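You operate a simulated robot arm through the tools that you are given. There is no shell and no other tool. Be economical: measure what you need, move in short steps, check, and stop when the job is done.

You are at the controls of a simulated two-armed robot. One attempt, no reset.

JOB
Cap the open bottle, soak up the spill and bin the pad.
Fine: use the pad on the cabinet; shut the bin after. What is to be rubbed or washed off counts as gone when no trace of it is left.

It is judged by the outcome, as a careful person would: the job done as asked, and still so three seconds after it is handed in. It fails if anything else is knocked over, pushed out of place, dropped, spilled or broken. A push-on lid holds only when it is set on centred and level and pressed home; a screw cap is set on level and turned clockwise until tight.

ROBOT AND FRAMES
Two 6-joint arms with two-finger parallel grippers on one trunk that stands fixed in place. Base frame: the origin is at the foot of the trunk, x ahead of it, y to its left, z up; the work surface is at about z = 900. Readings come in mm, degrees, newtons and seconds.
The left shoulder is at [-77, 177, 832], the right one opposite. With the tool pointing down near the work surface each hand reaches from about 100 to 700 mm from the base axis, measured 20 degrees to its own side. Payload 1.57 kg a hand.
The TCP of each hand is the grasp point between the finger pads, 30 mm short of the fingertips. In the tool frame z runs along the fingers and y along their closing line. Largest opening 80 mm; finger width 17, thickness 12; the body of the gripper, 40 by 82 mm, starts 80 mm behind the TCP.
Orientation is that of the tool frame in the base frame, as [roll, pitch, yaw] about the fixed x, y, z axes, in that order (R = Rz(yaw) Ry(pitch) Rx(roll)). With the fingers straight down and closing along the base's y, the tool's x points along the base's -x, its y along +y and its z along -z.

CONTROLS
- The arms move only by the tool servo_tool. It takes "left_commands", "right_commands" or both (then of equal length, played together; a hand with none holds still); each is a list of rows, each a list of 6 numbers: the shift along the base's x, y, z in mm, then the turn, a rotation vector about the base's x, y, z in degrees. In form: [[x, y, z, wx, wy, wz], ...]. A call has 1 to 10 rows; each row shifts and turns the commanded pose from where the row before left it. "left_claw" and "right_claw" are, for a hand that has rows, the finger opening in mm, from 0 to 80, set as the call begins (left out, the last holds). Rows are played at 5 a second. More than 50 mm and 8.6 degrees between two rows, or a gripper value outside its range, and nothing of the call is played. A pose out of reach is approached as far as the arm can. The call stops where the force on the tool passes 50 N (or 10 N more than at its start, if that is more) or the arm is blocked; 0.2 s more then pass. The fingers move at their own pace (about 72 mm/s each) and stop on an object; they squeeze with about 43 N. The grip force told is the motor's: it shows also when the fingers shut on nothing. Time passes only in rows, and 0.2 s behind the last, so rows that do not move let the fingers close. It gives the time, the measured TCP pose, the force on the tool (base axes), the opening and the grip force at its end, in the units of the frame above (readings bear some noise), with the torque about the TCP (base axes, N m) and any sound that the robot's microphone picked up, and new pictures: "show" is both (left out), scene, wrist or none (wrist: the cameras of the hands that moved).
- Cameras (640 x 400 px; columns grow to the right, rows downward): "scene" is now at [28.5, -42.7, 1561.2]; the picture's right is [-0.63, -0.78, 0.00], its down [-0.56, 0.45, -0.70] and it looks along [0.54, -0.44, -0.72] (base axes); focal length 232 px, centre (320, 200). "left" rides on the left gripper at [72, 7, -122] in its tool frame; the picture's right is [-0.09, 1.00, 0.00], its down [-0.84, -0.08, -0.54] and it looks along [-0.54, -0.05, 0.84] (tool axes); focal length 238 px, centre (320, 200). "right" rides on the right gripper at [72, -7, -122] in its tool frame; the picture's right is [0.09, 1.00, 0.00], its down [-0.84, 0.08, -0.54] and it looks along [-0.54, 0.05, 0.84] (tool axes); focal length 238 px, centre (320, 200). There is no depth. A picture from a camera that has moved, and an enlarged one, comes with that camera's place and axes in the base frame and with its lens. The place of the scene camera against the robot may be out by one fixed shift of up to 18 mm in any direction.
- slide_trunk(by): slides the trunk up (or, below 0, down) by that many mm; the arms and the scene camera ride with it, the base frame stays. It gives what a move gives, with no picture.
- aim_head(pan, tilt): turns the head with the scene camera to pan (to the left, within 143 degrees either way) and tilt (down, from -29 to 69), counted from straight ahead of the robot. It gives what a move gives, and a new picture of the scene camera.
- inspect(camera, box): a new picture of the part [left, top, right, bottom] of that camera's present view, enlarged. No time passes.
- finish_job(): hands the job in; it is judged then, once.

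Go step by step. Nothing tells you positions but the pictures and the camera data: compare them with the known pose of the tool, close in by small moves and look again before you grip or let go. The budget is 120 turns and 200 pictures, counting those below and the enlarged ones. Unless the task says otherwise, let go and move clear before handing in, and close with one line.

The tools are called after "Emit:" as a command line: name --argument value ..., lists and objects as JSON in quotes. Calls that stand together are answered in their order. servo_tool: Moves the arms, as the interface text tells. Its arguments: {"type":"object","properties":{"left_commands":{"type":"array","items":{"type":"array","items":{"type":"number"}}},"left_claw":{"type":"number"},"right_commands":{"type":"array","items":{"type":"array","items":{"type":"number"}}},"right_claw":{"type":"number"},"show":{"type":"string","enum":["both","scene","wrist","none"]}},"required":[]} The other tools are called the same way: slide_trunk (by) slides the trunk up or down; aim_head (pan, tilt) turns the head that bears the scene camera; inspect (camera, box) takes an enlarged picture of a part of a camera's view; finish_job () hands the job in.

At the start:

```text
time_s: 0.0
left_eef_pos: [410.9, -51.2, 1195.0]
left_ee_rot: [180.0, -0.1, 179.9]
left_ft_force: [-0.8, 0.5, 0.1]
left_wrist_torque: [-0.01, 0.01, 0.05]
left_grip_width: 79.9
left_gripper_force: 0.0
right_eef_pos: [270.0, -409.2, 1279.3]
right_ee_rot: [-180.0, 0.1, -180.0]
right_ft_force: [0.0, 0.0, 0.4]
right_wrist_torque: [0.0, 0.0, 0.0]
right_grip_width: 80.0
right_gripper_force: 0.0
trunk travel left (down, up): [-275.0, 53.0]
head pan, tilt: [-38.8, 45.9]
```

scene: 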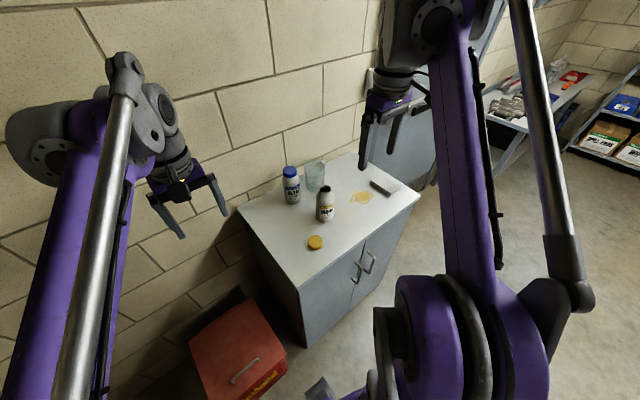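
right: 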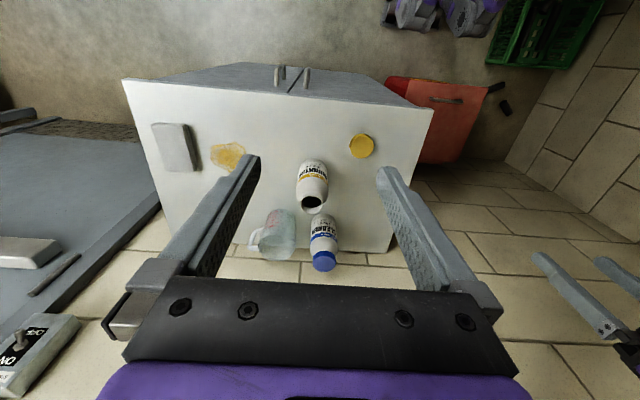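
left: 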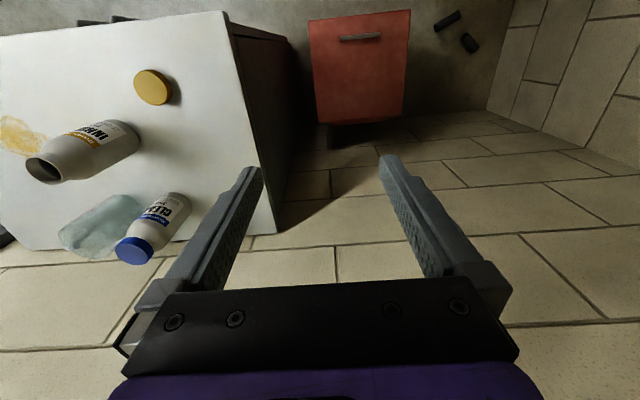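

The cabinet top holds an open bottle (mouth near [437,-406,1040]), its yellow cap near [368,-311], a blue-capped bottle, a jug, the spill and the pad. The red bin is on the floor near [330,85]. I'll look closer at the bin and the cabinet top first.

Emit:
aim_head --pan 0 --tilt 60

Emit:
inspect --camera "right" --box '[120, 70, 440, 280]'

Emit:
inspect --camera "left" --box '[0, 0, 440, 275]'

```text
time_s: 1.1
left_eef_pos: [409.9, -50.8, 1196.6]
left_ee_rot: [179.9, -0.1, 180.0]
left_ft_force: [0.2, 0.2, -0.6]
left_wrist_torque: [0.01, 0.01, -0.03]
left_grip_width: 79.9
left_gripper_force: 0.2
right_eef_pos: [270.2, -409.2, 1279.0]
right_ee_rot: [180.0, 0.0, -179.9]
right_ft_force: [0.2, 0.6, -0.4]
right_wrist_torque: [0.03, -0.02, 0.03]
right_grip_width: 80.0
right_gripper_force: 0.0
trunk travel left (down, up): [-275.0, 53.0]
head pan, tilt: [0.0, 60.0]
camera scene: at [32.3, 7.6, 1543.0], right [0.0, -1.0, 0.0], down [-0.87, 0.0, -0.5], along [0.5, 0.0, -0.87], focal length 232 px, centre (320, 200)
```

scene: 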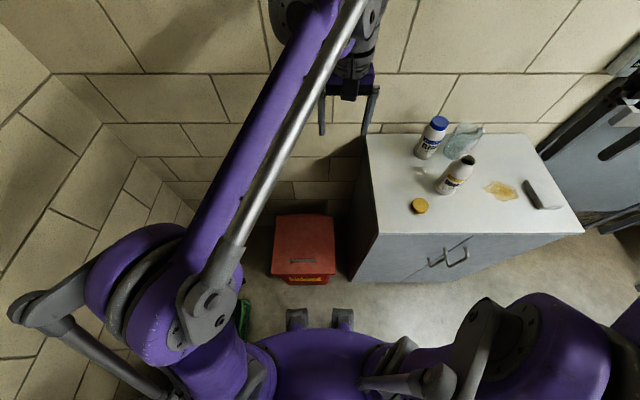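

```text
1.90 times, centred on (280, 175) of right
camera zoom: at [198.1, -414.9, 1401.7], right [-0.09, 1.0, 0.0], down [0.84, 0.08, 0.54], along [0.54, 0.05, -0.84], focal length 454 px, centre (396, 248)
```

zoom: 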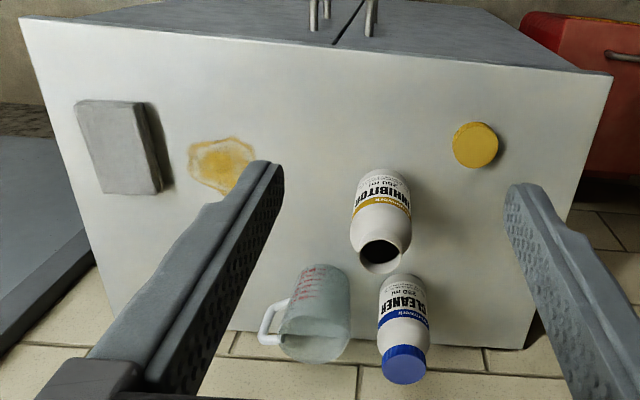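

```text
1.45 times, centred on (220, 138) of left
camera zoom: at [338.6, -43.8, 1318.0], right [0.09, 1.0, 0.0], down [0.84, -0.08, 0.54], along [0.54, -0.05, -0.84], focal length 347 px, centre (466, 291)
```

zoom: 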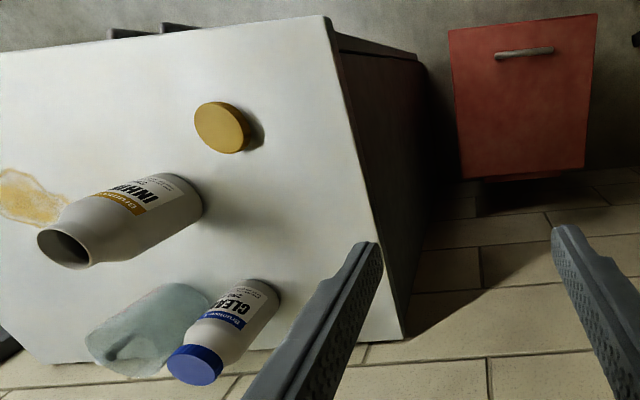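

The bin has a lid with a handle on its near edge, and the hinge is probably at the far side. I'll zoom in on both areas.

Emit:
inspect --camera "scene" --box '[240, 190, 370, 300]'

Emit:
inspect --camera "scene" --box '[360, 100, 600, 250]'

```text
3.64 times, centred on (305, 245) of scene
camera zoom: at [32.3, 7.6, 1543.0], right [0.0, -1.0, 0.0], down [-0.87, 0.0, -0.5], along [0.5, 0.0, -0.87], focal length 844 px, centre (374, 36)
```

zoom: 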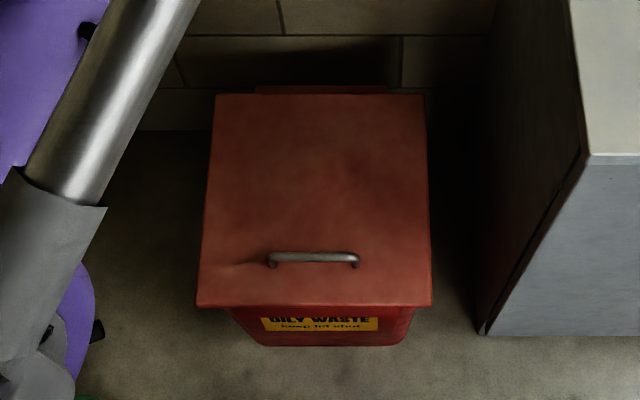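

```text
2.67 times, centred on (480, 175) of scene
camera zoom: at [32.3, 7.6, 1543.0], right [0.0, -1.0, 0.0], down [-0.87, 0.0, -0.5], along [0.5, 0.0, -0.87], focal length 619 px, centre (-107, 267)
```

zoom: 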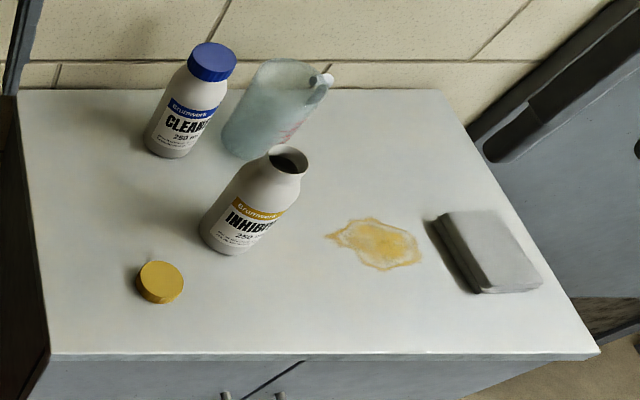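

The cap lies closed side up near [368,-311] and is probably a screw type. I'll bring the right hand over it for a closer look.

Emit:
servo_tool --right_commands '[[16, 16, -33, 0, 0, 0], [16, 16, -33, 0, 0, 0], [16, 16, -33, 0, 0, 0], [16, 16, -33, 0, 0, 0], [17, 17, -33, 0, 0, 0], [17, 17, -33, 0, 0, 0]]' --right_claw 80 --show "wrist"

```text
time_s: 2.5
left_eef_pos: [411.1, -51.8, 1195.6]
left_ee_rot: [180.0, 0.0, -180.0]
left_ft_force: [0.5, 0.1, 0.5]
left_wrist_torque: [0.02, 0.01, 0.0]
left_grip_width: 79.9
left_gripper_force: 0.0
right_eef_pos: [370.0, -309.3, 1081.0]
right_ee_rot: [180.0, 0.0, 180.0]
right_ft_force: [-0.3, 1.1, 0.2]
right_wrist_torque: [-0.02, -0.01, 0.02]
right_grip_width: 80.0
right_gripper_force: 0.0
trunk travel left (down, up): [-275.0, 53.0]
head pan, tilt: [0.0, 60.0]
camera right: at [298.0, -315.4, 1203.1], right [-0.09, 1.0, 0.0], down [0.84, 0.08, 0.54], along [0.54, 0.05, -0.84], focal length 238 px, centre (320, 200)
```

right: 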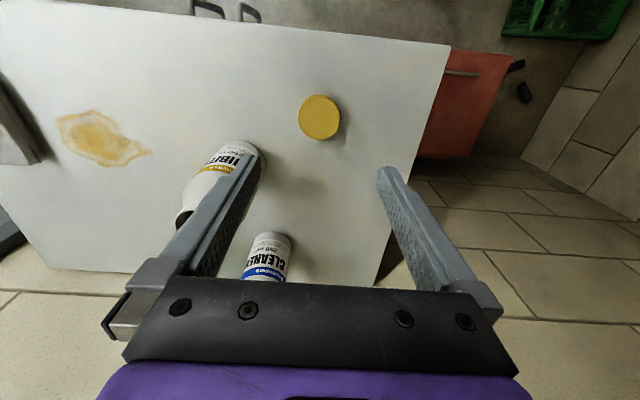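

Emit:
inspect --camera "right" --box '[280, 80, 360, 150]'

Emit:
inspect --camera "scene" --box '[400, 140, 500, 220]'

```text
5.71 times, centred on (320, 115) of right
camera zoom: at [298.0, -315.4, 1203.1], right [-0.09, 1.0, 0.0], down [0.84, 0.08, 0.54], along [0.54, 0.05, -0.84], focal length 1362 px, centre (320, 686)
```

zoom: 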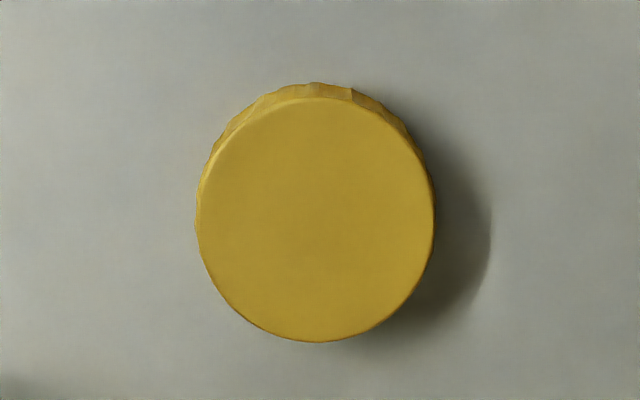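

```text
5.00 times, centred on (450, 180) of scene
camera zoom: at [33.0, 7.7, 1543.0], right [0.0, -1.0, 0.0], down [-0.87, 0.0, -0.5], along [0.5, 0.0, -0.87], focal length 1160 px, centre (-330, 300)
```

zoom: 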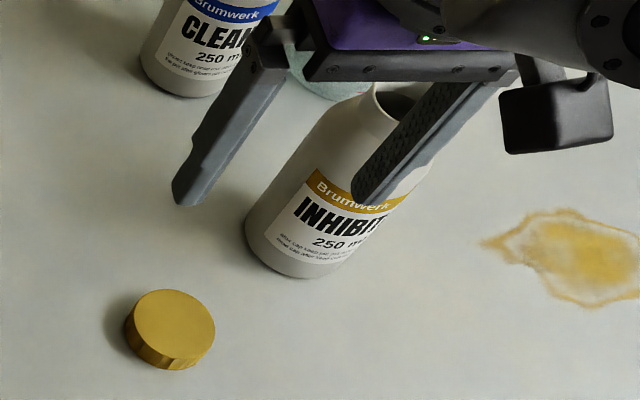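

It's a knurled screw cap, centred at about [368.5,-310] and about 49 mm across. I'll descend over it in stages.

Emit:
servo_tool --right_commands '[[-0.5, -0.5, -45, 0, 0, 0], [-0.5, 0, -45, 0, 0, 0], [-0.5, 0, -35, 0, 0, 0], [0, 0, -12, 0, 0, 0]]' --show "both"

```text
time_s: 3.5
left_eef_pos: [411.2, -50.7, 1195.8]
left_ee_rot: [180.0, 0.0, -179.9]
left_ft_force: [-0.4, 0.8, 0.1]
left_wrist_torque: [0.0, 0.03, 0.0]
left_grip_width: 80.1
left_gripper_force: 0.1
right_eef_pos: [366.2, -311.9, 942.2]
right_ee_rot: [-180.0, 0.0, 179.9]
right_ft_force: [0.0, 0.5, -0.9]
right_wrist_torque: [-0.01, 0.02, 0.01]
right_grip_width: 79.8
right_gripper_force: 0.0
trunk travel left (down, up): [-275.0, 53.0]
head pan, tilt: [0.0, 60.0]
camera scene: at [32.4, 7.7, 1543.0], right [0.0, -1.0, 0.0], down [-0.87, 0.0, -0.5], along [0.5, 0.0, -0.87], focal length 232 px, centre (320, 200)
camera right: at [294.1, -318.1, 1065.0], right [-0.09, 1.0, 0.0], down [0.84, 0.08, 0.54], along [0.54, 0.05, -0.84], focal length 238 px, centre (320, 200)
```

scene: 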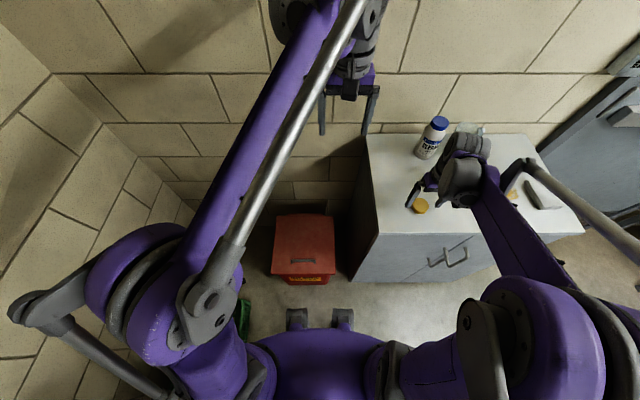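
right: 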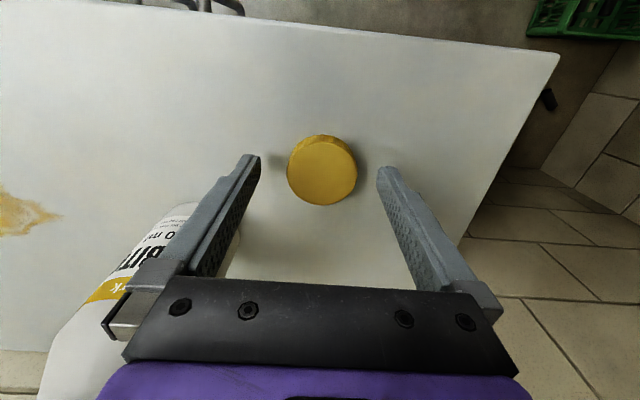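

The cap sits centred between the fingertips. I'll go down the last bit and close on it.

Emit:
servo_tool --right_commands '[[0, 0, -6, 0, 0, 0], [0, 0, 0, 0, 0, 0]]' --show "none"

Emit:
servo_tool --right_commands '[[0, 0, 0, 0, 0, 0], [0, 0, 0, 0, 0, 0], [0, 0, 0, 0, 0, 0]]' --right_claw 35 --show "wrist"

```text
time_s: 4.0
left_eef_pos: [410.3, -49.9, 1196.7]
left_ee_rot: [-180.0, 0.0, 179.9]
left_ft_force: [-0.7, -0.1, 0.3]
left_wrist_torque: [0.01, -0.02, -0.01]
left_grip_width: 80.0
left_gripper_force: 0.0
right_eef_pos: [364.6, -313.0, 937.3]
right_ee_rot: [-180.0, 0.0, 179.9]
right_ft_force: [0.1, 0.1, -0.2]
right_wrist_torque: [0.03, 0.0, 0.0]
right_grip_width: 79.8
right_gripper_force: 0.1
trunk travel left (down, up): [-275.0, 53.0]
head pan, tilt: [0.0, 60.0]
```

```text
time_s: 4.8
left_eef_pos: [411.1, -51.2, 1195.2]
left_ee_rot: [-179.9, 0.0, 180.0]
left_ft_force: [-0.3, -0.5, 0.3]
left_wrist_torque: [0.01, 0.0, 0.0]
left_grip_width: 80.0
left_gripper_force: 0.0
right_eef_pos: [366.1, -311.3, 936.8]
right_ee_rot: [-179.9, 0.0, -180.0]
right_ft_force: [-0.5, -0.1, 0.1]
right_wrist_torque: [0.0, 0.0, -0.03]
right_grip_width: 46.5
right_gripper_force: 43.1
trunk travel left (down, up): [-275.0, 53.0]
head pan, tilt: [0.0, 60.0]
camera right: at [294.5, -317.7, 1059.4], right [-0.09, 1.0, 0.0], down [0.84, 0.08, 0.54], along [0.54, 0.05, -0.84], focal length 238 px, centre (320, 200)
```

right: 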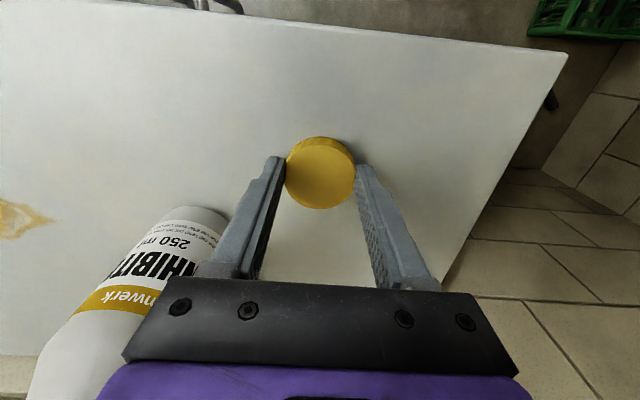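

The cap is gripped at 46.5 mm. I'll lift it straight up and check the hold.

Emit:
servo_tool --right_commands '[[0, 0, 15, 0, 0, 0], [0, 0, 45, 0, 0, 0], [0, 0, 45, 0, 0, 0], [0, 0, 45, 0, 0, 0], [0, 0, 40, 0, 0, 0]]' --show "wrist"

Emit:
inspect --camera "left" --box '[0, 40, 220, 260]'

```text
time_s: 6.0
left_eef_pos: [411.1, -49.9, 1196.3]
left_ee_rot: [-179.9, 0.1, 180.0]
left_ft_force: [0.0, 0.5, -0.1]
left_wrist_torque: [0.01, -0.02, 0.0]
left_grip_width: 80.0
left_gripper_force: 0.0
right_eef_pos: [366.5, -312.6, 1130.2]
right_ee_rot: [-180.0, 0.0, 180.0]
right_ft_force: [-0.5, 0.6, -0.7]
right_wrist_torque: [0.02, 0.0, -0.01]
right_grip_width: 46.3
right_gripper_force: 42.4
trunk travel left (down, up): [-275.0, 53.0]
head pan, tilt: [0.0, 60.0]
camera right: at [293.7, -318.3, 1252.1], right [-0.09, 1.0, 0.0], down [0.84, 0.08, 0.54], along [0.54, 0.05, -0.84], focal length 238 px, centre (320, 200)
```

right: 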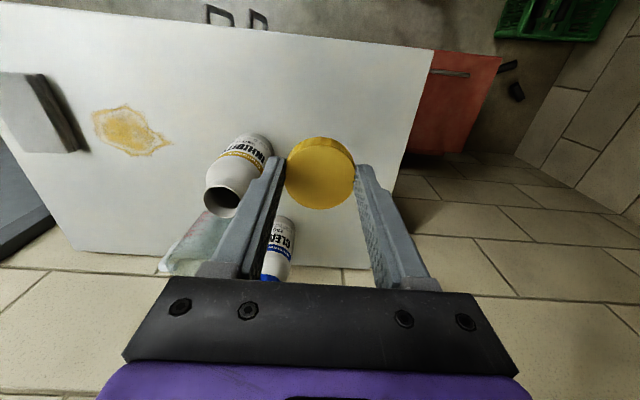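

```text
1.82 times, centred on (110, 150) of left
camera zoom: at [338.5, -43.7, 1318.0], right [0.09, 1.0, 0.0], down [0.84, -0.08, 0.54], along [0.54, -0.05, -0.84], focal length 433 px, centre (702, 291)
```

zoom: 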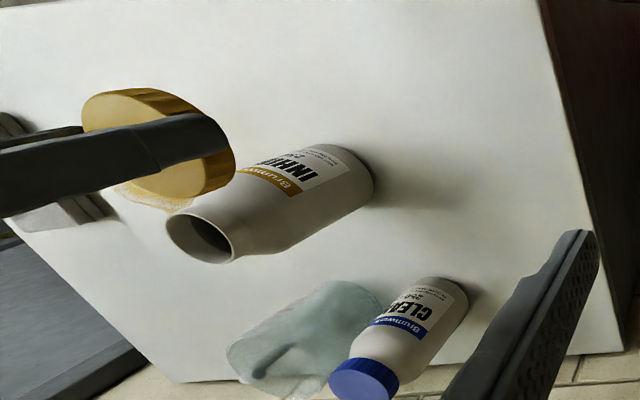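

The cap is held well. I'll zoom the right camera on the bottle mouth to triangulate it.

Emit:
inspect --camera "right" --box '[180, 120, 290, 230]'

Emit:
inspect --camera "left" --box '[20, 90, 140, 200]'

```text
3.64 times, centred on (235, 175) of right
camera zoom: at [293.7, -318.3, 1252.1], right [-0.09, 1.0, 0.0], down [0.84, 0.08, 0.54], along [0.54, 0.05, -0.84], focal length 867 px, centre (629, 291)
```

zoom: 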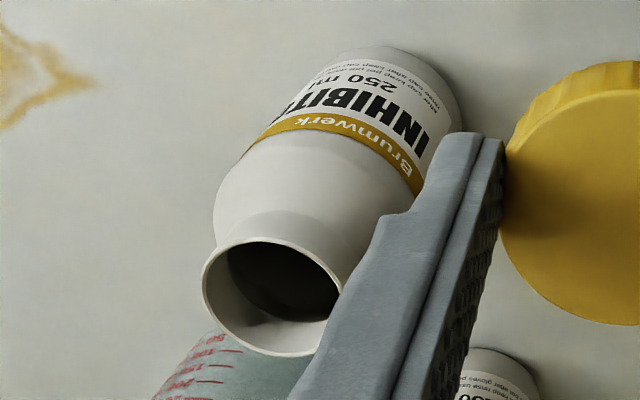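

```text
3.64 times, centred on (80, 145) of left
camera zoom: at [338.5, -43.7, 1318.0], right [0.09, 1.0, 0.0], down [0.84, -0.08, 0.54], along [0.54, -0.05, -0.84], focal length 867 px, centre (1193, 400)
```

zoom: 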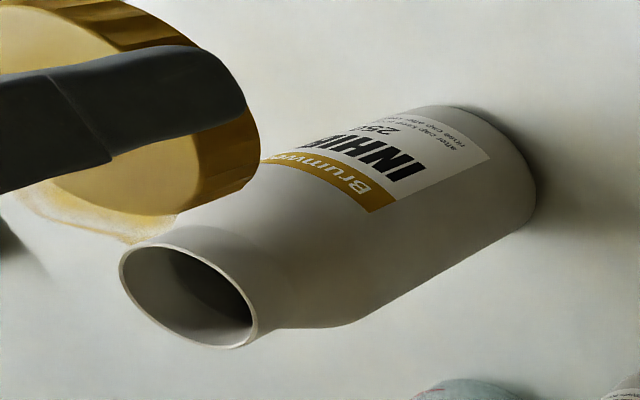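

I put the bottle mouth at about [442,-410.5,1038]. I'll carry the cap above it and pre-turn the hand counter-clockwise so there's room to screw clockwise.

Emit:
servo_tool --right_commands '[[7.5, -9.6, 0, 0, 0, 8.5], [7.5, -9.6, 0, 0, 0, 8.5], [7.5, -9.6, 0, 0, 0, 8.5], [7.5, -9.6, 0, 0, 0, 8.5], [7.5, -9.6, 0, 0, 0, 8.5], [7.5, -9.6, 0, 0, 0, 8.5], [7.5, -9.6, 0, 0, 0, 8.5], [7.5, -9.6, 0, 0, 0, 8.5], [7.5, -9.6, 0, 0, 0, 8.5], [8, -9, 0, 0, 0, 8.5]]' --show "both"

Emit:
inspect --camera "left" --box '[0, 90, 140, 230]'

Emit:
inspect --camera "right" --box '[260, 120, 380, 230]'

```text
time_s: 8.2
left_eef_pos: [410.8, -50.1, 1196.2]
left_ee_rot: [180.0, 0.0, -180.0]
left_ft_force: [-0.7, -0.4, 0.0]
left_wrist_torque: [-0.01, -0.02, -0.01]
left_grip_width: 80.0
left_gripper_force: 0.2
right_eef_pos: [441.6, -405.6, 1128.8]
right_ee_rot: [-180.0, 0.0, -94.8]
right_ft_force: [-0.3, 0.3, 0.8]
right_wrist_torque: [0.01, 0.0, -0.01]
right_grip_width: 45.9
right_gripper_force: 43.7
trunk travel left (down, up): [-275.0, 53.0]
head pan, tilt: [0.0, 60.0]
camera scene: at [32.7, 7.5, 1543.0], right [0.0, -1.0, 0.0], down [-0.87, 0.0, -0.5], along [0.5, 0.0, -0.87], focal length 232 px, centre (320, 200)
camera right: at [442.9, -479.1, 1250.8], right [-1.0, -0.01, 0.0], down [-0.01, 0.84, 0.54], along [0.0, 0.54, -0.84], focal length 238 px, centre (320, 200)
```

scene: 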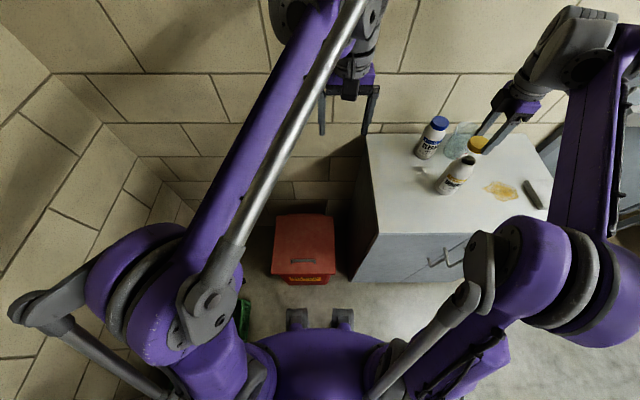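
right: 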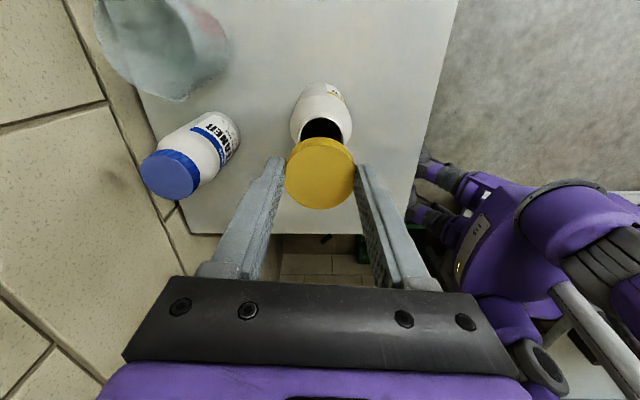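

```text
2.86 times, centred on (70, 160) of left
camera zoom: at [338.9, -44.0, 1317.9], right [0.09, 1.0, 0.0], down [0.84, -0.08, 0.54], along [0.54, -0.05, -0.84], focal length 681 px, centre (1034, 314)
```

zoom: 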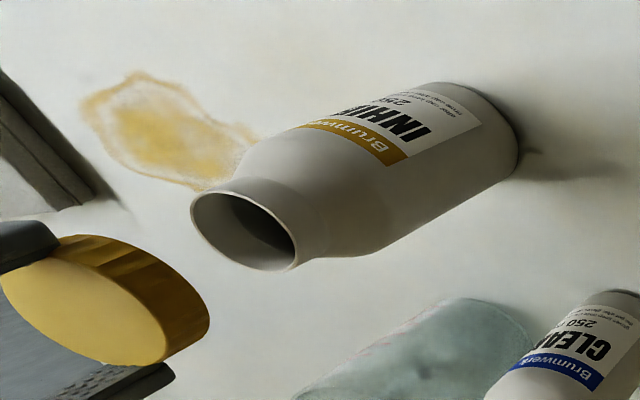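

```text
3.64 times, centred on (320, 175) of right
camera zoom: at [442.9, -479.1, 1250.8], right [-1.0, -0.01, 0.0], down [-0.01, 0.84, 0.54], along [0.0, 0.54, -0.84], focal length 867 px, centre (320, 291)
```

zoom: 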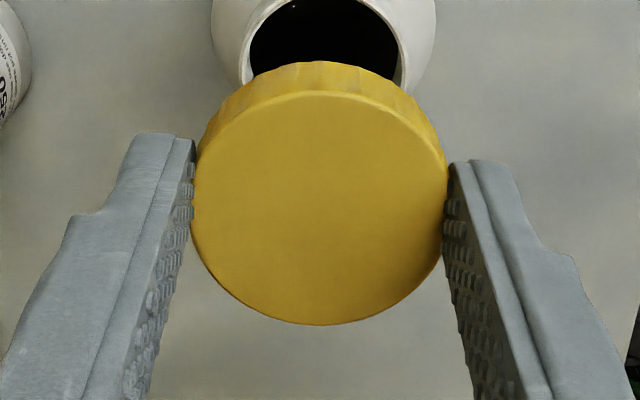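

The cap reads about 1 mm high in x and 4 mm off in y relative to the mouth. I'll correct that, lower to just above the mouth, and check from both sides.

Emit:
servo_tool --right_commands '[[-1, -4.4, -15, 0, 0, 0], [0, 0, -20, 0, 0, 0], [0, 0, -8, 0, 0, 0]]' --show "wrist"

Emit:
inspect --camera "left" --box '[0, 110, 120, 200]'

Emit:
inspect --camera "scene" --box '[420, 100, 540, 200]'

```text
time_s: 9.1
left_eef_pos: [411.3, -49.8, 1195.9]
left_ee_rot: [179.9, 0.0, -179.9]
left_ft_force: [-0.1, -0.1, 0.0]
left_wrist_torque: [-0.01, -0.03, -0.03]
left_grip_width: 79.9
left_gripper_force: 0.1
right_eef_pos: [440.5, -409.8, 1086.5]
right_ee_rot: [-180.0, 0.0, -95.0]
right_ft_force: [-0.1, 0.7, 0.6]
right_wrist_torque: [0.04, 0.01, 0.01]
right_grip_width: 45.9
right_gripper_force: 43.0
trunk travel left (down, up): [-275.0, 53.0]
head pan, tilt: [0.0, 60.0]
camera right: at [441.3, -482.7, 1208.3], right [-1.0, -0.01, 0.0], down [0.0, 0.84, 0.54], along [0.0, 0.54, -0.84], focal length 238 px, centre (320, 200)
```

right: 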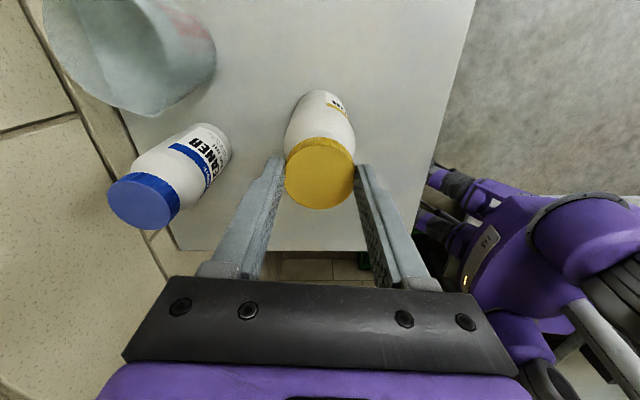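

```text
4.44 times, centred on (60, 155) of left
camera zoom: at [338.6, -43.9, 1318.0], right [0.09, 1.0, 0.0], down [0.84, -0.08, 0.54], along [0.54, -0.05, -0.84], focal length 1059 px, centre (1476, 400)
```

zoom: 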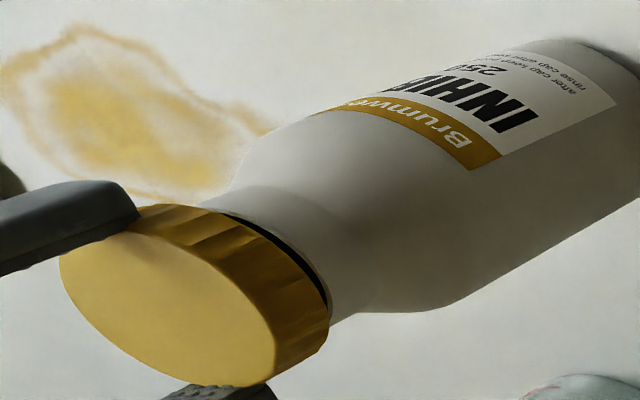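

```text
4.00 times, centred on (480, 150) of scene
camera zoom: at [32.3, 7.6, 1543.0], right [0.0, -1.0, 0.0], down [-0.87, 0.0, -0.5], along [0.5, 0.0, -0.87], focal length 928 px, centre (-320, 400)
```

zoom: 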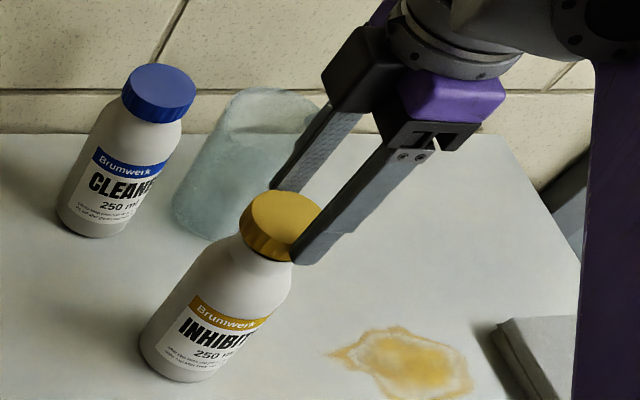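

Cap and bottle line up in both views. I'll lower slowly until it touches.

Emit:
servo_tool --right_commands '[[0, 0.5, -6, 0, 0, 0], [0, 0, -4, 0, 0, 0], [0, 0, -2, 0, 0, 0]]' --show "none"

Emit:
inspect --camera "left" --box '[0, 110, 120, 200]'

```text
time_s: 9.8
left_eef_pos: [408.7, -49.2, 1196.9]
left_ee_rot: [-180.0, 0.2, -180.0]
left_ft_force: [0.2, -0.1, 0.3]
left_wrist_torque: [0.06, 0.0, 0.02]
left_grip_width: 79.9
left_gripper_force: 0.0
right_eef_pos: [440.2, -408.8, 1076.2]
right_ee_rot: [-179.9, -0.1, -95.0]
right_ft_force: [5.5, -5.9, 39.7]
right_wrist_torque: [-0.83, 0.01, 0.04]
right_grip_width: 47.0
right_gripper_force: 42.6
trunk travel left (down, up): [-275.0, 53.0]
head pan, tilt: [0.0, 60.0]
```

```text
4.44 times, centred on (60, 155) of left
camera zoom: at [337.2, -42.4, 1318.9], right [0.09, 1.0, 0.0], down [0.84, -0.08, 0.54], along [0.54, -0.05, -0.84], focal length 1059 px, centre (1476, 400)
```

zoom: 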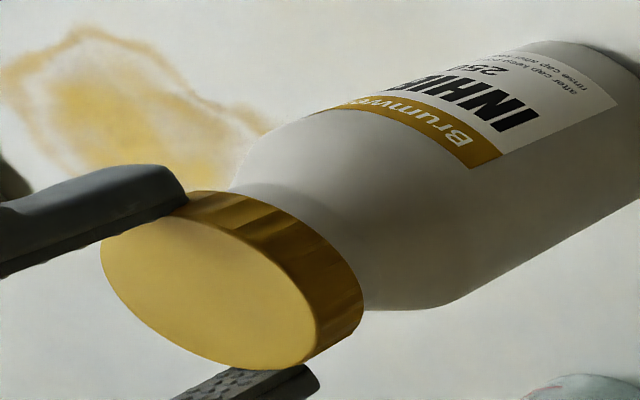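

Contact came at the expected height, but the torque shows it bearing on the -y rim. The cap sits slightly too far toward +y, so I'll back off, shift and try again.

Emit:
servo_tool --right_commands '[[0, 0, 4, 0, 0, 0], [0, -1.5, 0, 0, 0, 0], [0, 0, 0, 0, 0, 0]]' --show "none"

Emit:
servo_tool --right_commands '[[0, 0, -2, 0, 0, 0], [0, 0, -1, 0, 0, 0], [0, 0, -0.5, 0, 0, 0], [0, 0, 0, 0, 0, 0]]' --show "none"

```text
time_s: 10.7
left_eef_pos: [410.6, -49.8, 1196.5]
left_ee_rot: [-179.9, 0.1, 179.9]
left_ft_force: [0.6, -0.1, -1.3]
left_wrist_torque: [-0.01, 0.0, -0.02]
left_grip_width: 79.9
left_gripper_force: 0.0
right_eef_pos: [441.6, -410.1, 1077.9]
right_ee_rot: [180.0, 0.1, -94.9]
right_ft_force: [0.7, 1.1, 0.0]
right_wrist_torque: [0.01, 0.03, -0.03]
right_grip_width: 46.0
right_gripper_force: 43.0
trunk travel left (down, up): [-275.0, 53.0]
head pan, tilt: [0.0, 60.0]
```

```text
time_s: 11.7
left_eef_pos: [410.6, -50.3, 1196.7]
left_ee_rot: [180.0, 0.1, 180.0]
left_ft_force: [0.3, -0.1, -0.5]
left_wrist_torque: [-0.01, 0.01, 0.02]
left_grip_width: 80.0
left_gripper_force: 0.1
right_eef_pos: [440.8, -411.0, 1075.3]
right_ee_rot: [-179.9, -0.1, -95.0]
right_ft_force: [2.8, -1.7, 23.9]
right_wrist_torque: [-0.36, -0.42, 0.02]
right_grip_width: 45.9
right_gripper_force: 43.0
trunk travel left (down, up): [-275.0, 53.0]
head pan, tilt: [0.0, 60.0]
```

Contact is lighter now, bearing on the +x/-y side. I'll fine-tune once more.

Emit:
servo_tool --right_commands '[[0, 0, 3, 0, 0, 0], [0.8, -0.7, 0, 0, 0, 0], [0, 0, -2, 0, 0, 0], [0, 0, -0.7, 0, 0, 0], [0, 0, 0, 0, 0, 0]]' --show "wrist"

Emit:
inspect --camera "left" --box '[0, 110, 120, 200]'

```text
time_s: 12.8
left_eef_pos: [409.5, -48.8, 1196.1]
left_ee_rot: [-180.0, 0.1, -179.9]
left_ft_force: [1.0, 0.1, 0.0]
left_wrist_torque: [-0.02, 0.0, -0.01]
left_grip_width: 79.8
left_gripper_force: 0.1
right_eef_pos: [440.8, -410.4, 1076.4]
right_ee_rot: [-179.9, 0.0, -95.0]
right_ft_force: [-2.0, -0.5, 16.8]
right_wrist_torque: [-0.24, -0.02, 0.0]
right_grip_width: 45.9
right_gripper_force: 42.7
trunk travel left (down, up): [-275.0, 53.0]
head pan, tilt: [0.0, 60.0]
camera right: at [441.6, -483.0, 1197.9], right [-1.0, -0.01, 0.0], down [-0.01, 0.84, 0.54], along [0.0, 0.54, -0.84], focal length 238 px, centre (320, 200)
```

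right: 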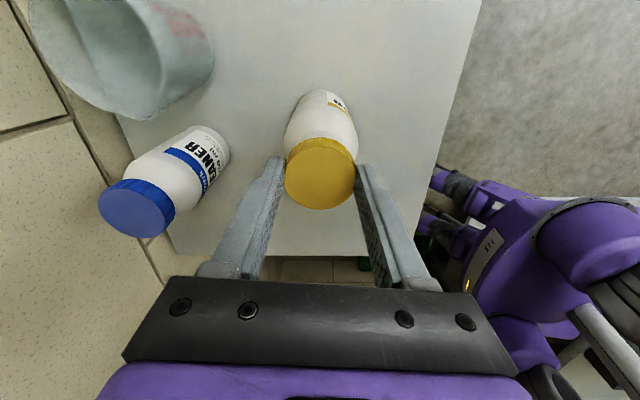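

```text
4.44 times, centred on (60, 155) of left
camera zoom: at [337.2, -42.9, 1318.5], right [0.09, 1.0, 0.0], down [0.84, -0.08, 0.54], along [0.54, -0.05, -0.84], focal length 1059 px, centre (1476, 400)
```

zoom: 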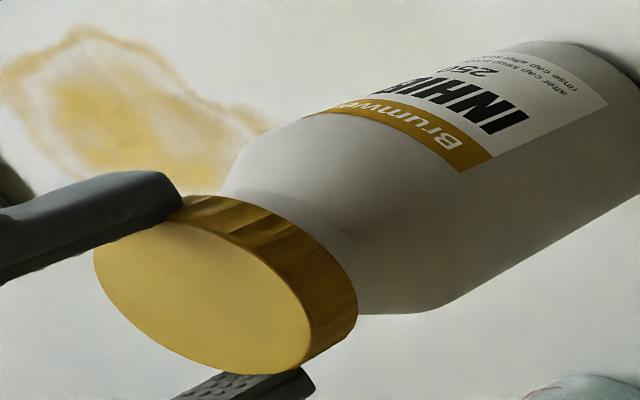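

The cap is resting on the mouth with only a small imbalance. I'll turn clockwise with light downward feed and watch the torque and whether the bottle spins.

Emit:
servo_tool --right_commands '[[0, 0, -0.1, 0, 0, -8.5], [0, 0, -0.1, 0, 0, -8.5], [0, 0, -0.1, 0, 0, -8.5], [0, 0, -0.1, 0, 0, -8.5], [0, 0, -0.1, 0, 0, -8.5]]' --show "none"

Emit:
inspect --camera "left" --box '[0, 110, 120, 200]'

```text
time_s: 14.1
left_eef_pos: [409.4, -49.4, 1195.7]
left_ee_rot: [-179.9, 0.2, -180.0]
left_ft_force: [1.2, -0.7, -0.2]
left_wrist_torque: [0.01, 0.01, -0.02]
left_grip_width: 80.2
left_gripper_force: 0.0
right_eef_pos: [439.8, -412.9, 1075.3]
right_ee_rot: [-179.9, 0.0, -137.6]
right_ft_force: [0.2, -1.1, 24.8]
right_wrist_torque: [-0.45, 0.07, 0.14]
right_grip_width: 45.8
right_gripper_force: 42.2
trunk travel left (down, up): [-275.0, 53.0]
head pan, tilt: [0.0, 60.0]
```

```text
4.44 times, centred on (60, 155) of left
camera zoom: at [337.1, -42.5, 1318.5], right [0.09, 1.0, 0.0], down [0.84, -0.08, 0.54], along [0.54, -0.05, -0.84], focal length 1059 px, centre (1476, 400)
```

zoom: 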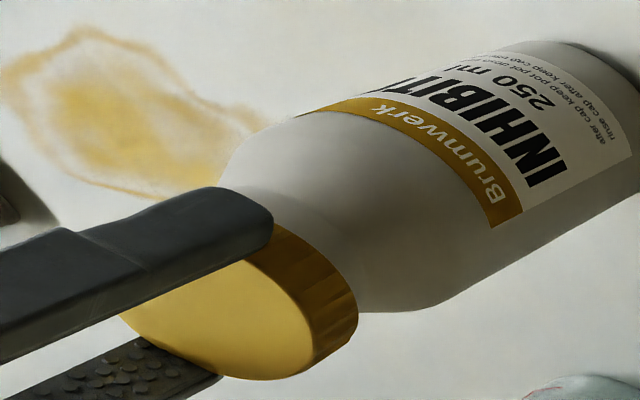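

The bottle spins with the cap, so the left hand has to hold it. I'll lift the cap clear with the right hand, turn it back, and swing the left gripper to point horizontally along -y.

Emit:
servo_tool --right_commands '[[0, 0, 6, 0, 0, 0], [0, 0, 12, 0, 0, 8.5], [0, 0, 12, 0, 0, 8.5], [0, 0, 0, 0, 0, 8.5], [0, 0, 0, 0, 0, 8.5], [0, 0, 0, 0, 0, 8.5], [0, 0, 0, 0, 0, 8.5], [0, 0, 0, 0, 0, 8.5], [0, 0, 0, 0, 0, 8.5], [0, 0, 0, 0, 0, 0]]' --left_commands '[[3, -8, -8, 4.95, -4.95, -4.95], [3, -8, -8, 4.95, -4.95, -4.95], [3, -8, -8, 4.95, -4.95, -4.95], [3, -8, -8, 4.95, -4.95, -4.95], [3, -8, -8, 4.95, -4.95, -4.95], [3, -8, -8, 4.95, -4.95, -4.95], [3, -8, -8, 4.95, -4.95, -4.95], [3, -8, -8, 4.95, -4.95, -4.95], [3, -8, -8, 4.95, -4.95, -4.95], [3, -8, -8, 4.95, -4.95, -4.95]]' --show "scene"

```text
time_s: 16.2
left_eef_pos: [441.3, -132.2, 1116.1]
left_ee_rot: [113.3, 15.4, 113.3]
left_ft_force: [-0.4, 0.2, 0.4]
left_wrist_torque: [0.0, -0.05, 0.02]
left_grip_width: 79.8
left_gripper_force: 0.0
right_eef_pos: [441.5, -412.0, 1103.6]
right_ee_rot: [-180.0, 0.0, -69.3]
right_ft_force: [0.2, -0.1, -0.1]
right_wrist_torque: [0.02, -0.01, 0.01]
right_grip_width: 46.0
right_gripper_force: 43.0
trunk travel left (down, up): [-275.0, 53.0]
head pan, tilt: [0.0, 60.0]
camera scene: at [32.3, 7.6, 1543.0], right [0.0, -1.0, 0.0], down [-0.87, 0.0, -0.5], along [0.5, 0.0, -0.87], focal length 232 px, centre (320, 200)
```

scene: 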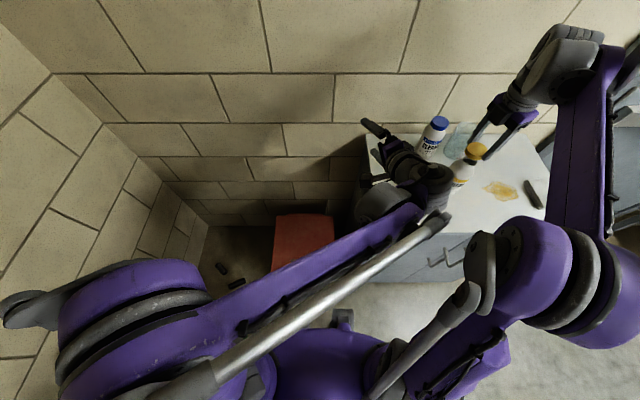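

The left hand turned the wrong way, because I had the sign of the rotation reversed. I'll go back and continue in the opposite sense.

Emit:
servo_tool --left_commands '[[0, 0, 0, -4.95, 4.95, 4.95], [0, 0, 0, -4.95, 4.95, 4.95], [0, 0, 0, -4.95, 4.95, 4.95], [0, 0, 0, -4.95, 4.95, 4.95], [0, 0, 0, -4.95, 4.95, 4.95], [0, 0, 0, -4.95, 4.95, 4.95], [0, 0, 0, -4.95, 4.95, 4.95], [0, 0, 0, -4.95, 4.95, 4.95], [0, 0, 0, -4.95, 4.95, 4.95], [0, 0, 0, -4.95, 4.95, 4.95]]' --show "none"

Emit:
servo_tool --left_commands '[[0, 0, 0, -4.95, 4.95, 4.95], [0, 0, 0, -4.95, 4.95, 4.95], [0, 0, 0, -4.95, 4.95, 4.95], [0, 0, 0, -4.95, 4.95, 4.95], [0, 0, 0, -4.95, 4.95, 4.95], [0, 0, 0, -4.95, 4.95, 4.95], [0, 0, 0, -4.95, 4.95, 4.95]]' --show "scene"

```text
time_s: 18.4
left_eef_pos: [440.9, -130.0, 1116.4]
left_ee_rot: [-179.9, -0.1, 180.0]
left_ft_force: [-0.8, 0.0, -0.3]
left_wrist_torque: [0.02, 0.02, 0.02]
left_grip_width: 79.9
left_gripper_force: 0.1
right_eef_pos: [442.0, -412.7, 1103.8]
right_ee_rot: [180.0, 0.0, -69.5]
right_ft_force: [1.1, 0.2, -0.5]
right_wrist_torque: [-0.01, -0.01, 0.0]
right_grip_width: 45.9
right_gripper_force: 43.0
trunk travel left (down, up): [-275.0, 53.0]
head pan, tilt: [0.0, 60.0]
```

```text
time_s: 20.1
left_eef_pos: [441.6, -130.2, 1114.3]
left_ee_rot: [-153.4, -42.0, -153.4]
left_ft_force: [0.5, -0.1, -0.5]
left_wrist_torque: [-0.02, -0.02, 0.03]
left_grip_width: 80.0
left_gripper_force: 0.1
right_eef_pos: [442.4, -412.5, 1104.5]
right_ee_rot: [-180.0, -0.1, -69.4]
right_ft_force: [0.8, 0.7, -0.6]
right_wrist_torque: [0.0, 0.01, 0.01]
right_grip_width: 45.8
right_gripper_force: 42.8
trunk travel left (down, up): [-275.0, 53.0]
head pan, tilt: [0.0, 60.0]
camera scene: at [32.3, 8.1, 1543.0], right [0.0, -1.0, 0.0], down [-0.87, 0.0, -0.5], along [0.5, 0.0, -0.87], focal length 232 px, centre (320, 200)
```

scene: 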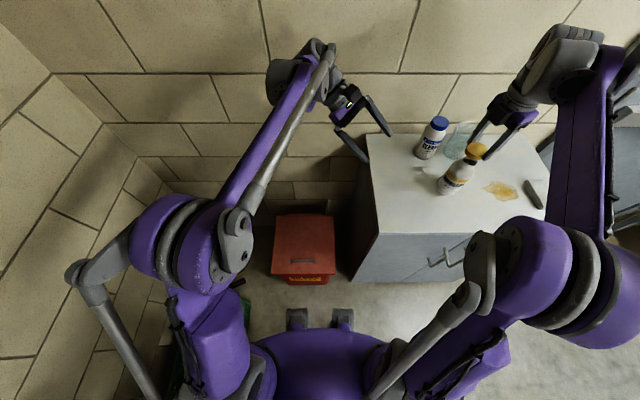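

The left gripper is swinging toward -y correctly now. I'll finish the rotation and lower to bottle-body height, still clear of the cabinet.

Emit:
servo_tool --left_commands '[[0, 2, -23, -4.95, 4.95, 4.95], [0, 2, -23, -4.95, 4.95, 4.95], [0, 2, -23, -4.95, 4.95, 4.95], [0, 2, -23, -4.95, 4.95, 4.95], [0, 2, -23, -4.95, 4.95, 4.95], [0, 0, -23, -4.95, 4.95, 4.95], [0, 0, -23, -4.95, 4.95, 4.95], [0, 0, 0, 0, 0, 0]]' --show "both"

```text
time_s: 21.9
left_eef_pos: [441.3, -120.2, 954.6]
left_ee_rot: [54.1, -89.9, 36.0]
left_ft_force: [-0.6, -0.7, 0.4]
left_wrist_torque: [0.02, -0.02, 0.01]
left_grip_width: 80.1
left_gripper_force: 0.0
right_eef_pos: [442.1, -413.1, 1103.7]
right_ee_rot: [-179.9, 0.0, -69.5]
right_ft_force: [-0.1, 0.2, -0.1]
right_wrist_torque: [-0.02, 0.0, -0.01]
right_grip_width: 45.9
right_gripper_force: 42.9
trunk travel left (down, up): [-275.0, 53.0]
head pan, tilt: [0.0, 60.0]
camera scene: at [32.0, 7.7, 1543.0], right [0.0, -1.0, 0.0], down [-0.87, 0.0, -0.5], along [0.5, 0.0, -0.87], focal length 232 px, centre (320, 200)
camera left: at [433.7, 2.3, 1027.2], right [-1.0, 0.0, -0.09], down [0.07, 0.54, -0.84], along [0.05, -0.84, -0.54], focal length 238 px, centre (320, 200)
```

scene: 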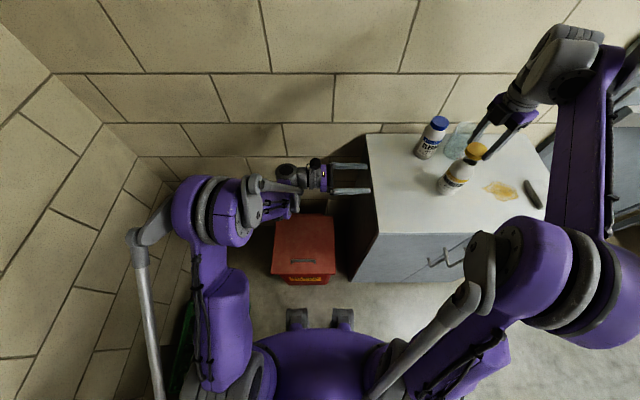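
left: 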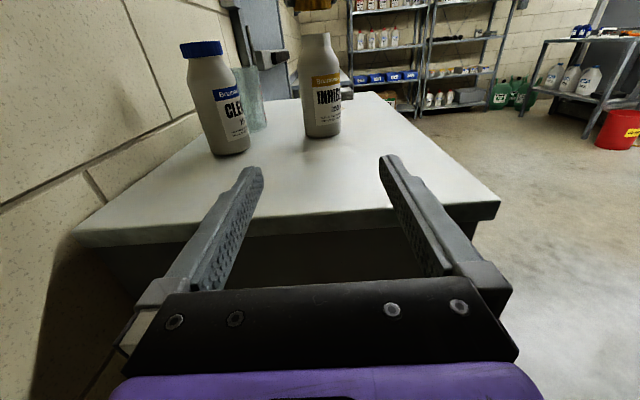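

The left gripper is level and lined up with the bottle in x (about 440). I'll advance part way and check.

Emit:
servo_tool --left_commands '[[-0.5, -45, 0, 0, 0, 0], [-0.5, -45, 0, 0, 0, 0], [0, -45, 0, 0, 0, 0], [0, -45, 0, 0, 0, 0]]' --show "wrist"

```text
time_s: 22.9
left_eef_pos: [440.2, -301.8, 955.3]
left_ee_rot: [-70.9, -90.0, 160.9]
left_ft_force: [0.1, 0.0, 0.0]
left_wrist_torque: [0.02, -0.03, 0.03]
left_grip_width: 80.0
left_gripper_force: 0.0
right_eef_pos: [441.9, -413.6, 1104.0]
right_ee_rot: [180.0, 0.0, -69.5]
right_ft_force: [-0.5, 0.5, 1.0]
right_wrist_torque: [-0.02, -0.02, -0.02]
right_grip_width: 46.1
right_gripper_force: 42.7
trunk travel left (down, up): [-275.0, 53.0]
head pan, tilt: [0.0, 60.0]
camera left: at [433.1, -179.4, 1027.3], right [-1.0, 0.0, -0.09], down [0.08, 0.54, -0.84], along [0.05, -0.84, -0.54], focal length 238 px, centre (320, 200)
```

left: 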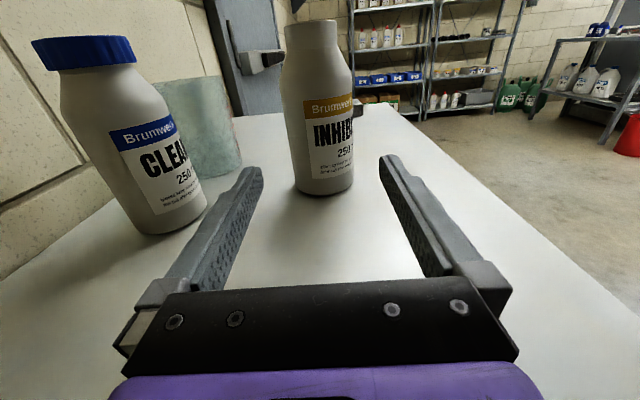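

The bottle is between the fingers' tracks with about 7 mm spare on each side. I'll advance the remaining distance with a 1 mm correction.

Emit:
servo_tool --left_commands '[[-1, -30, 0, 0, 0, 0], [0, -30, 0, 0, 0, 0], [0, -25, 0, 0, 0, 0], [0, -20, 0, 0, 0, 0], [0, -5, 0, 0, 0, 0]]' --show "wrist"

```text
time_s: 24.1
left_eef_pos: [440.0, -410.1, 954.6]
left_ee_rot: [61.3, -89.9, 28.9]
left_ft_force: [0.7, -0.4, -0.1]
left_wrist_torque: [0.0, 0.02, -0.02]
left_grip_width: 79.9
left_gripper_force: 0.1
right_eef_pos: [441.9, -412.4, 1104.3]
right_ee_rot: [179.9, 0.1, -69.5]
right_ft_force: [-0.4, -0.1, -0.8]
right_wrist_torque: [-0.03, 0.03, 0.0]
right_grip_width: 46.2
right_gripper_force: 43.2
trunk travel left (down, up): [-275.0, 53.0]
head pan, tilt: [0.0, 60.0]
camera left: at [432.4, -288.7, 1027.0], right [-1.0, 0.0, -0.09], down [0.08, 0.54, -0.84], along [0.05, -0.84, -0.54], focal length 238 px, centre (320, 200)
```

left: 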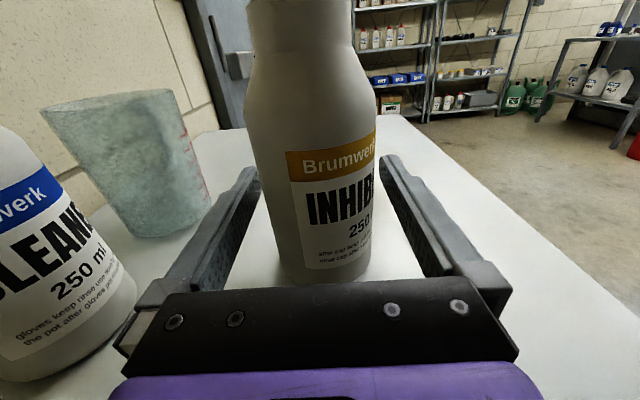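

The bottle is between the left fingers. I'll close on it.

Emit:
servo_tool --left_commands '[[0, 0, 0, 0, 0, 0], [0, 0, 0, 0, 0, 0], [0, 0, 0, 0, 0, 0]]' --left_claw 50 --show "both"

Emit:
inspect --camera "right" --box '[250, 70, 390, 230]'

Emit:
inspect --camera "scene" --box '[420, 100, 540, 200]'

```text
time_s: 24.9
left_eef_pos: [440.3, -410.2, 956.2]
left_ee_rot: [56.8, -90.0, 33.3]
left_ft_force: [0.1, -1.0, 1.6]
left_wrist_torque: [-0.03, 0.0, -0.03]
left_grip_width: 61.4
left_gripper_force: 42.7
right_eef_pos: [441.4, -413.4, 1104.6]
right_ee_rot: [-180.0, 0.0, -69.4]
right_ft_force: [-0.2, 0.1, -0.1]
right_wrist_torque: [0.0, 0.02, 0.01]
right_grip_width: 46.1
right_gripper_force: 42.7
trunk travel left (down, up): [-275.0, 53.0]
head pan, tilt: [0.0, 60.0]
camera scene: at [32.2, 7.7, 1543.0], right [0.0, -1.0, 0.0], down [-0.87, 0.0, -0.5], along [0.5, 0.0, -0.87], focal length 232 px, centre (320, 200)
camera left: at [432.4, -288.5, 1026.9], right [-1.0, 0.0, -0.09], down [0.08, 0.54, -0.84], along [0.05, -0.84, -0.54], focal length 238 px, centre (320, 200)
```

scene: 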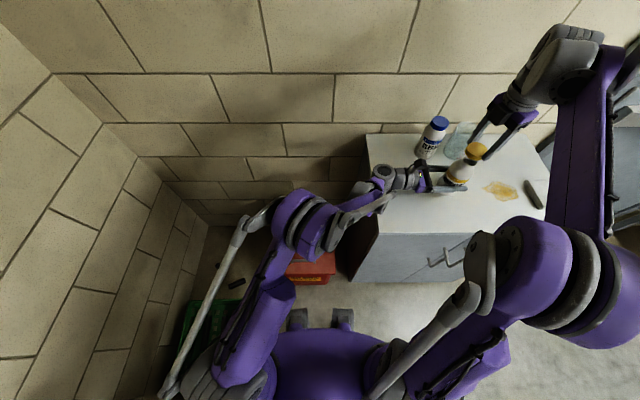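
left: 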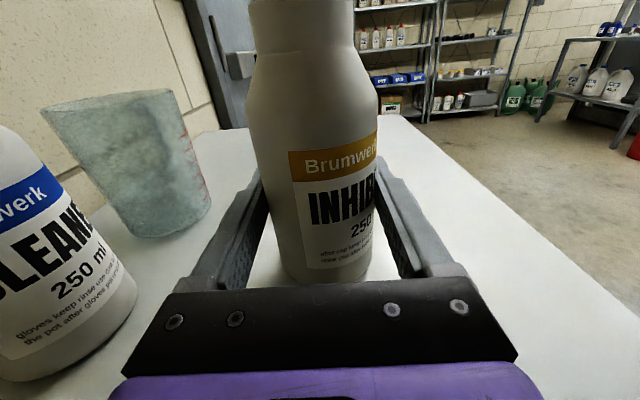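

```text
2.50 times, centred on (320, 150) of right
camera zoom: at [473.7, -477.0, 1226.3], right [-0.9, -0.44, 0.0], down [-0.37, 0.76, 0.54], along [-0.24, 0.49, -0.84], focal length 596 px, centre (320, 325)
```

zoom: 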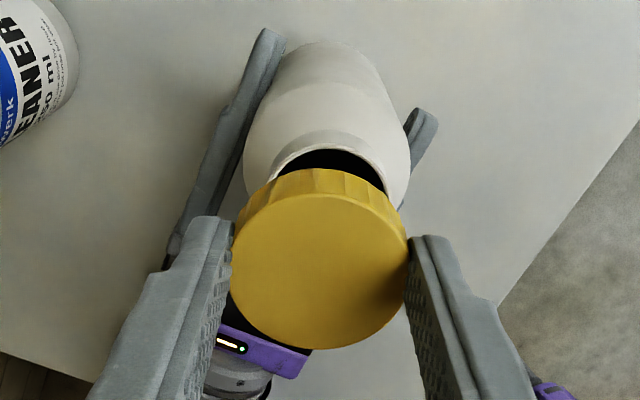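

```text
4.00 times, centred on (480, 150) of scene
camera zoom: at [32.2, 7.7, 1543.0], right [0.0, -1.0, 0.0], down [-0.87, 0.0, -0.5], along [0.5, 0.0, -0.87], focal length 928 px, centre (-320, 400)
```

zoom: 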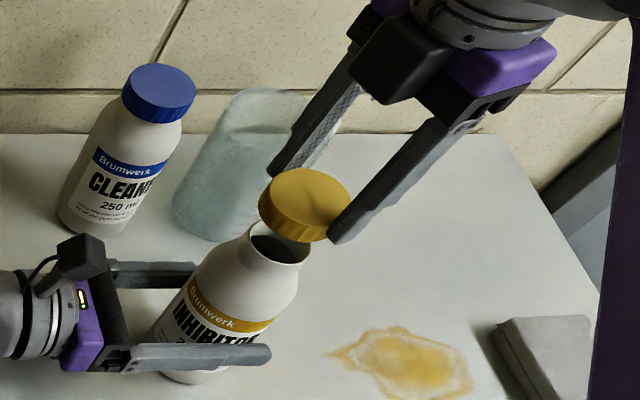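

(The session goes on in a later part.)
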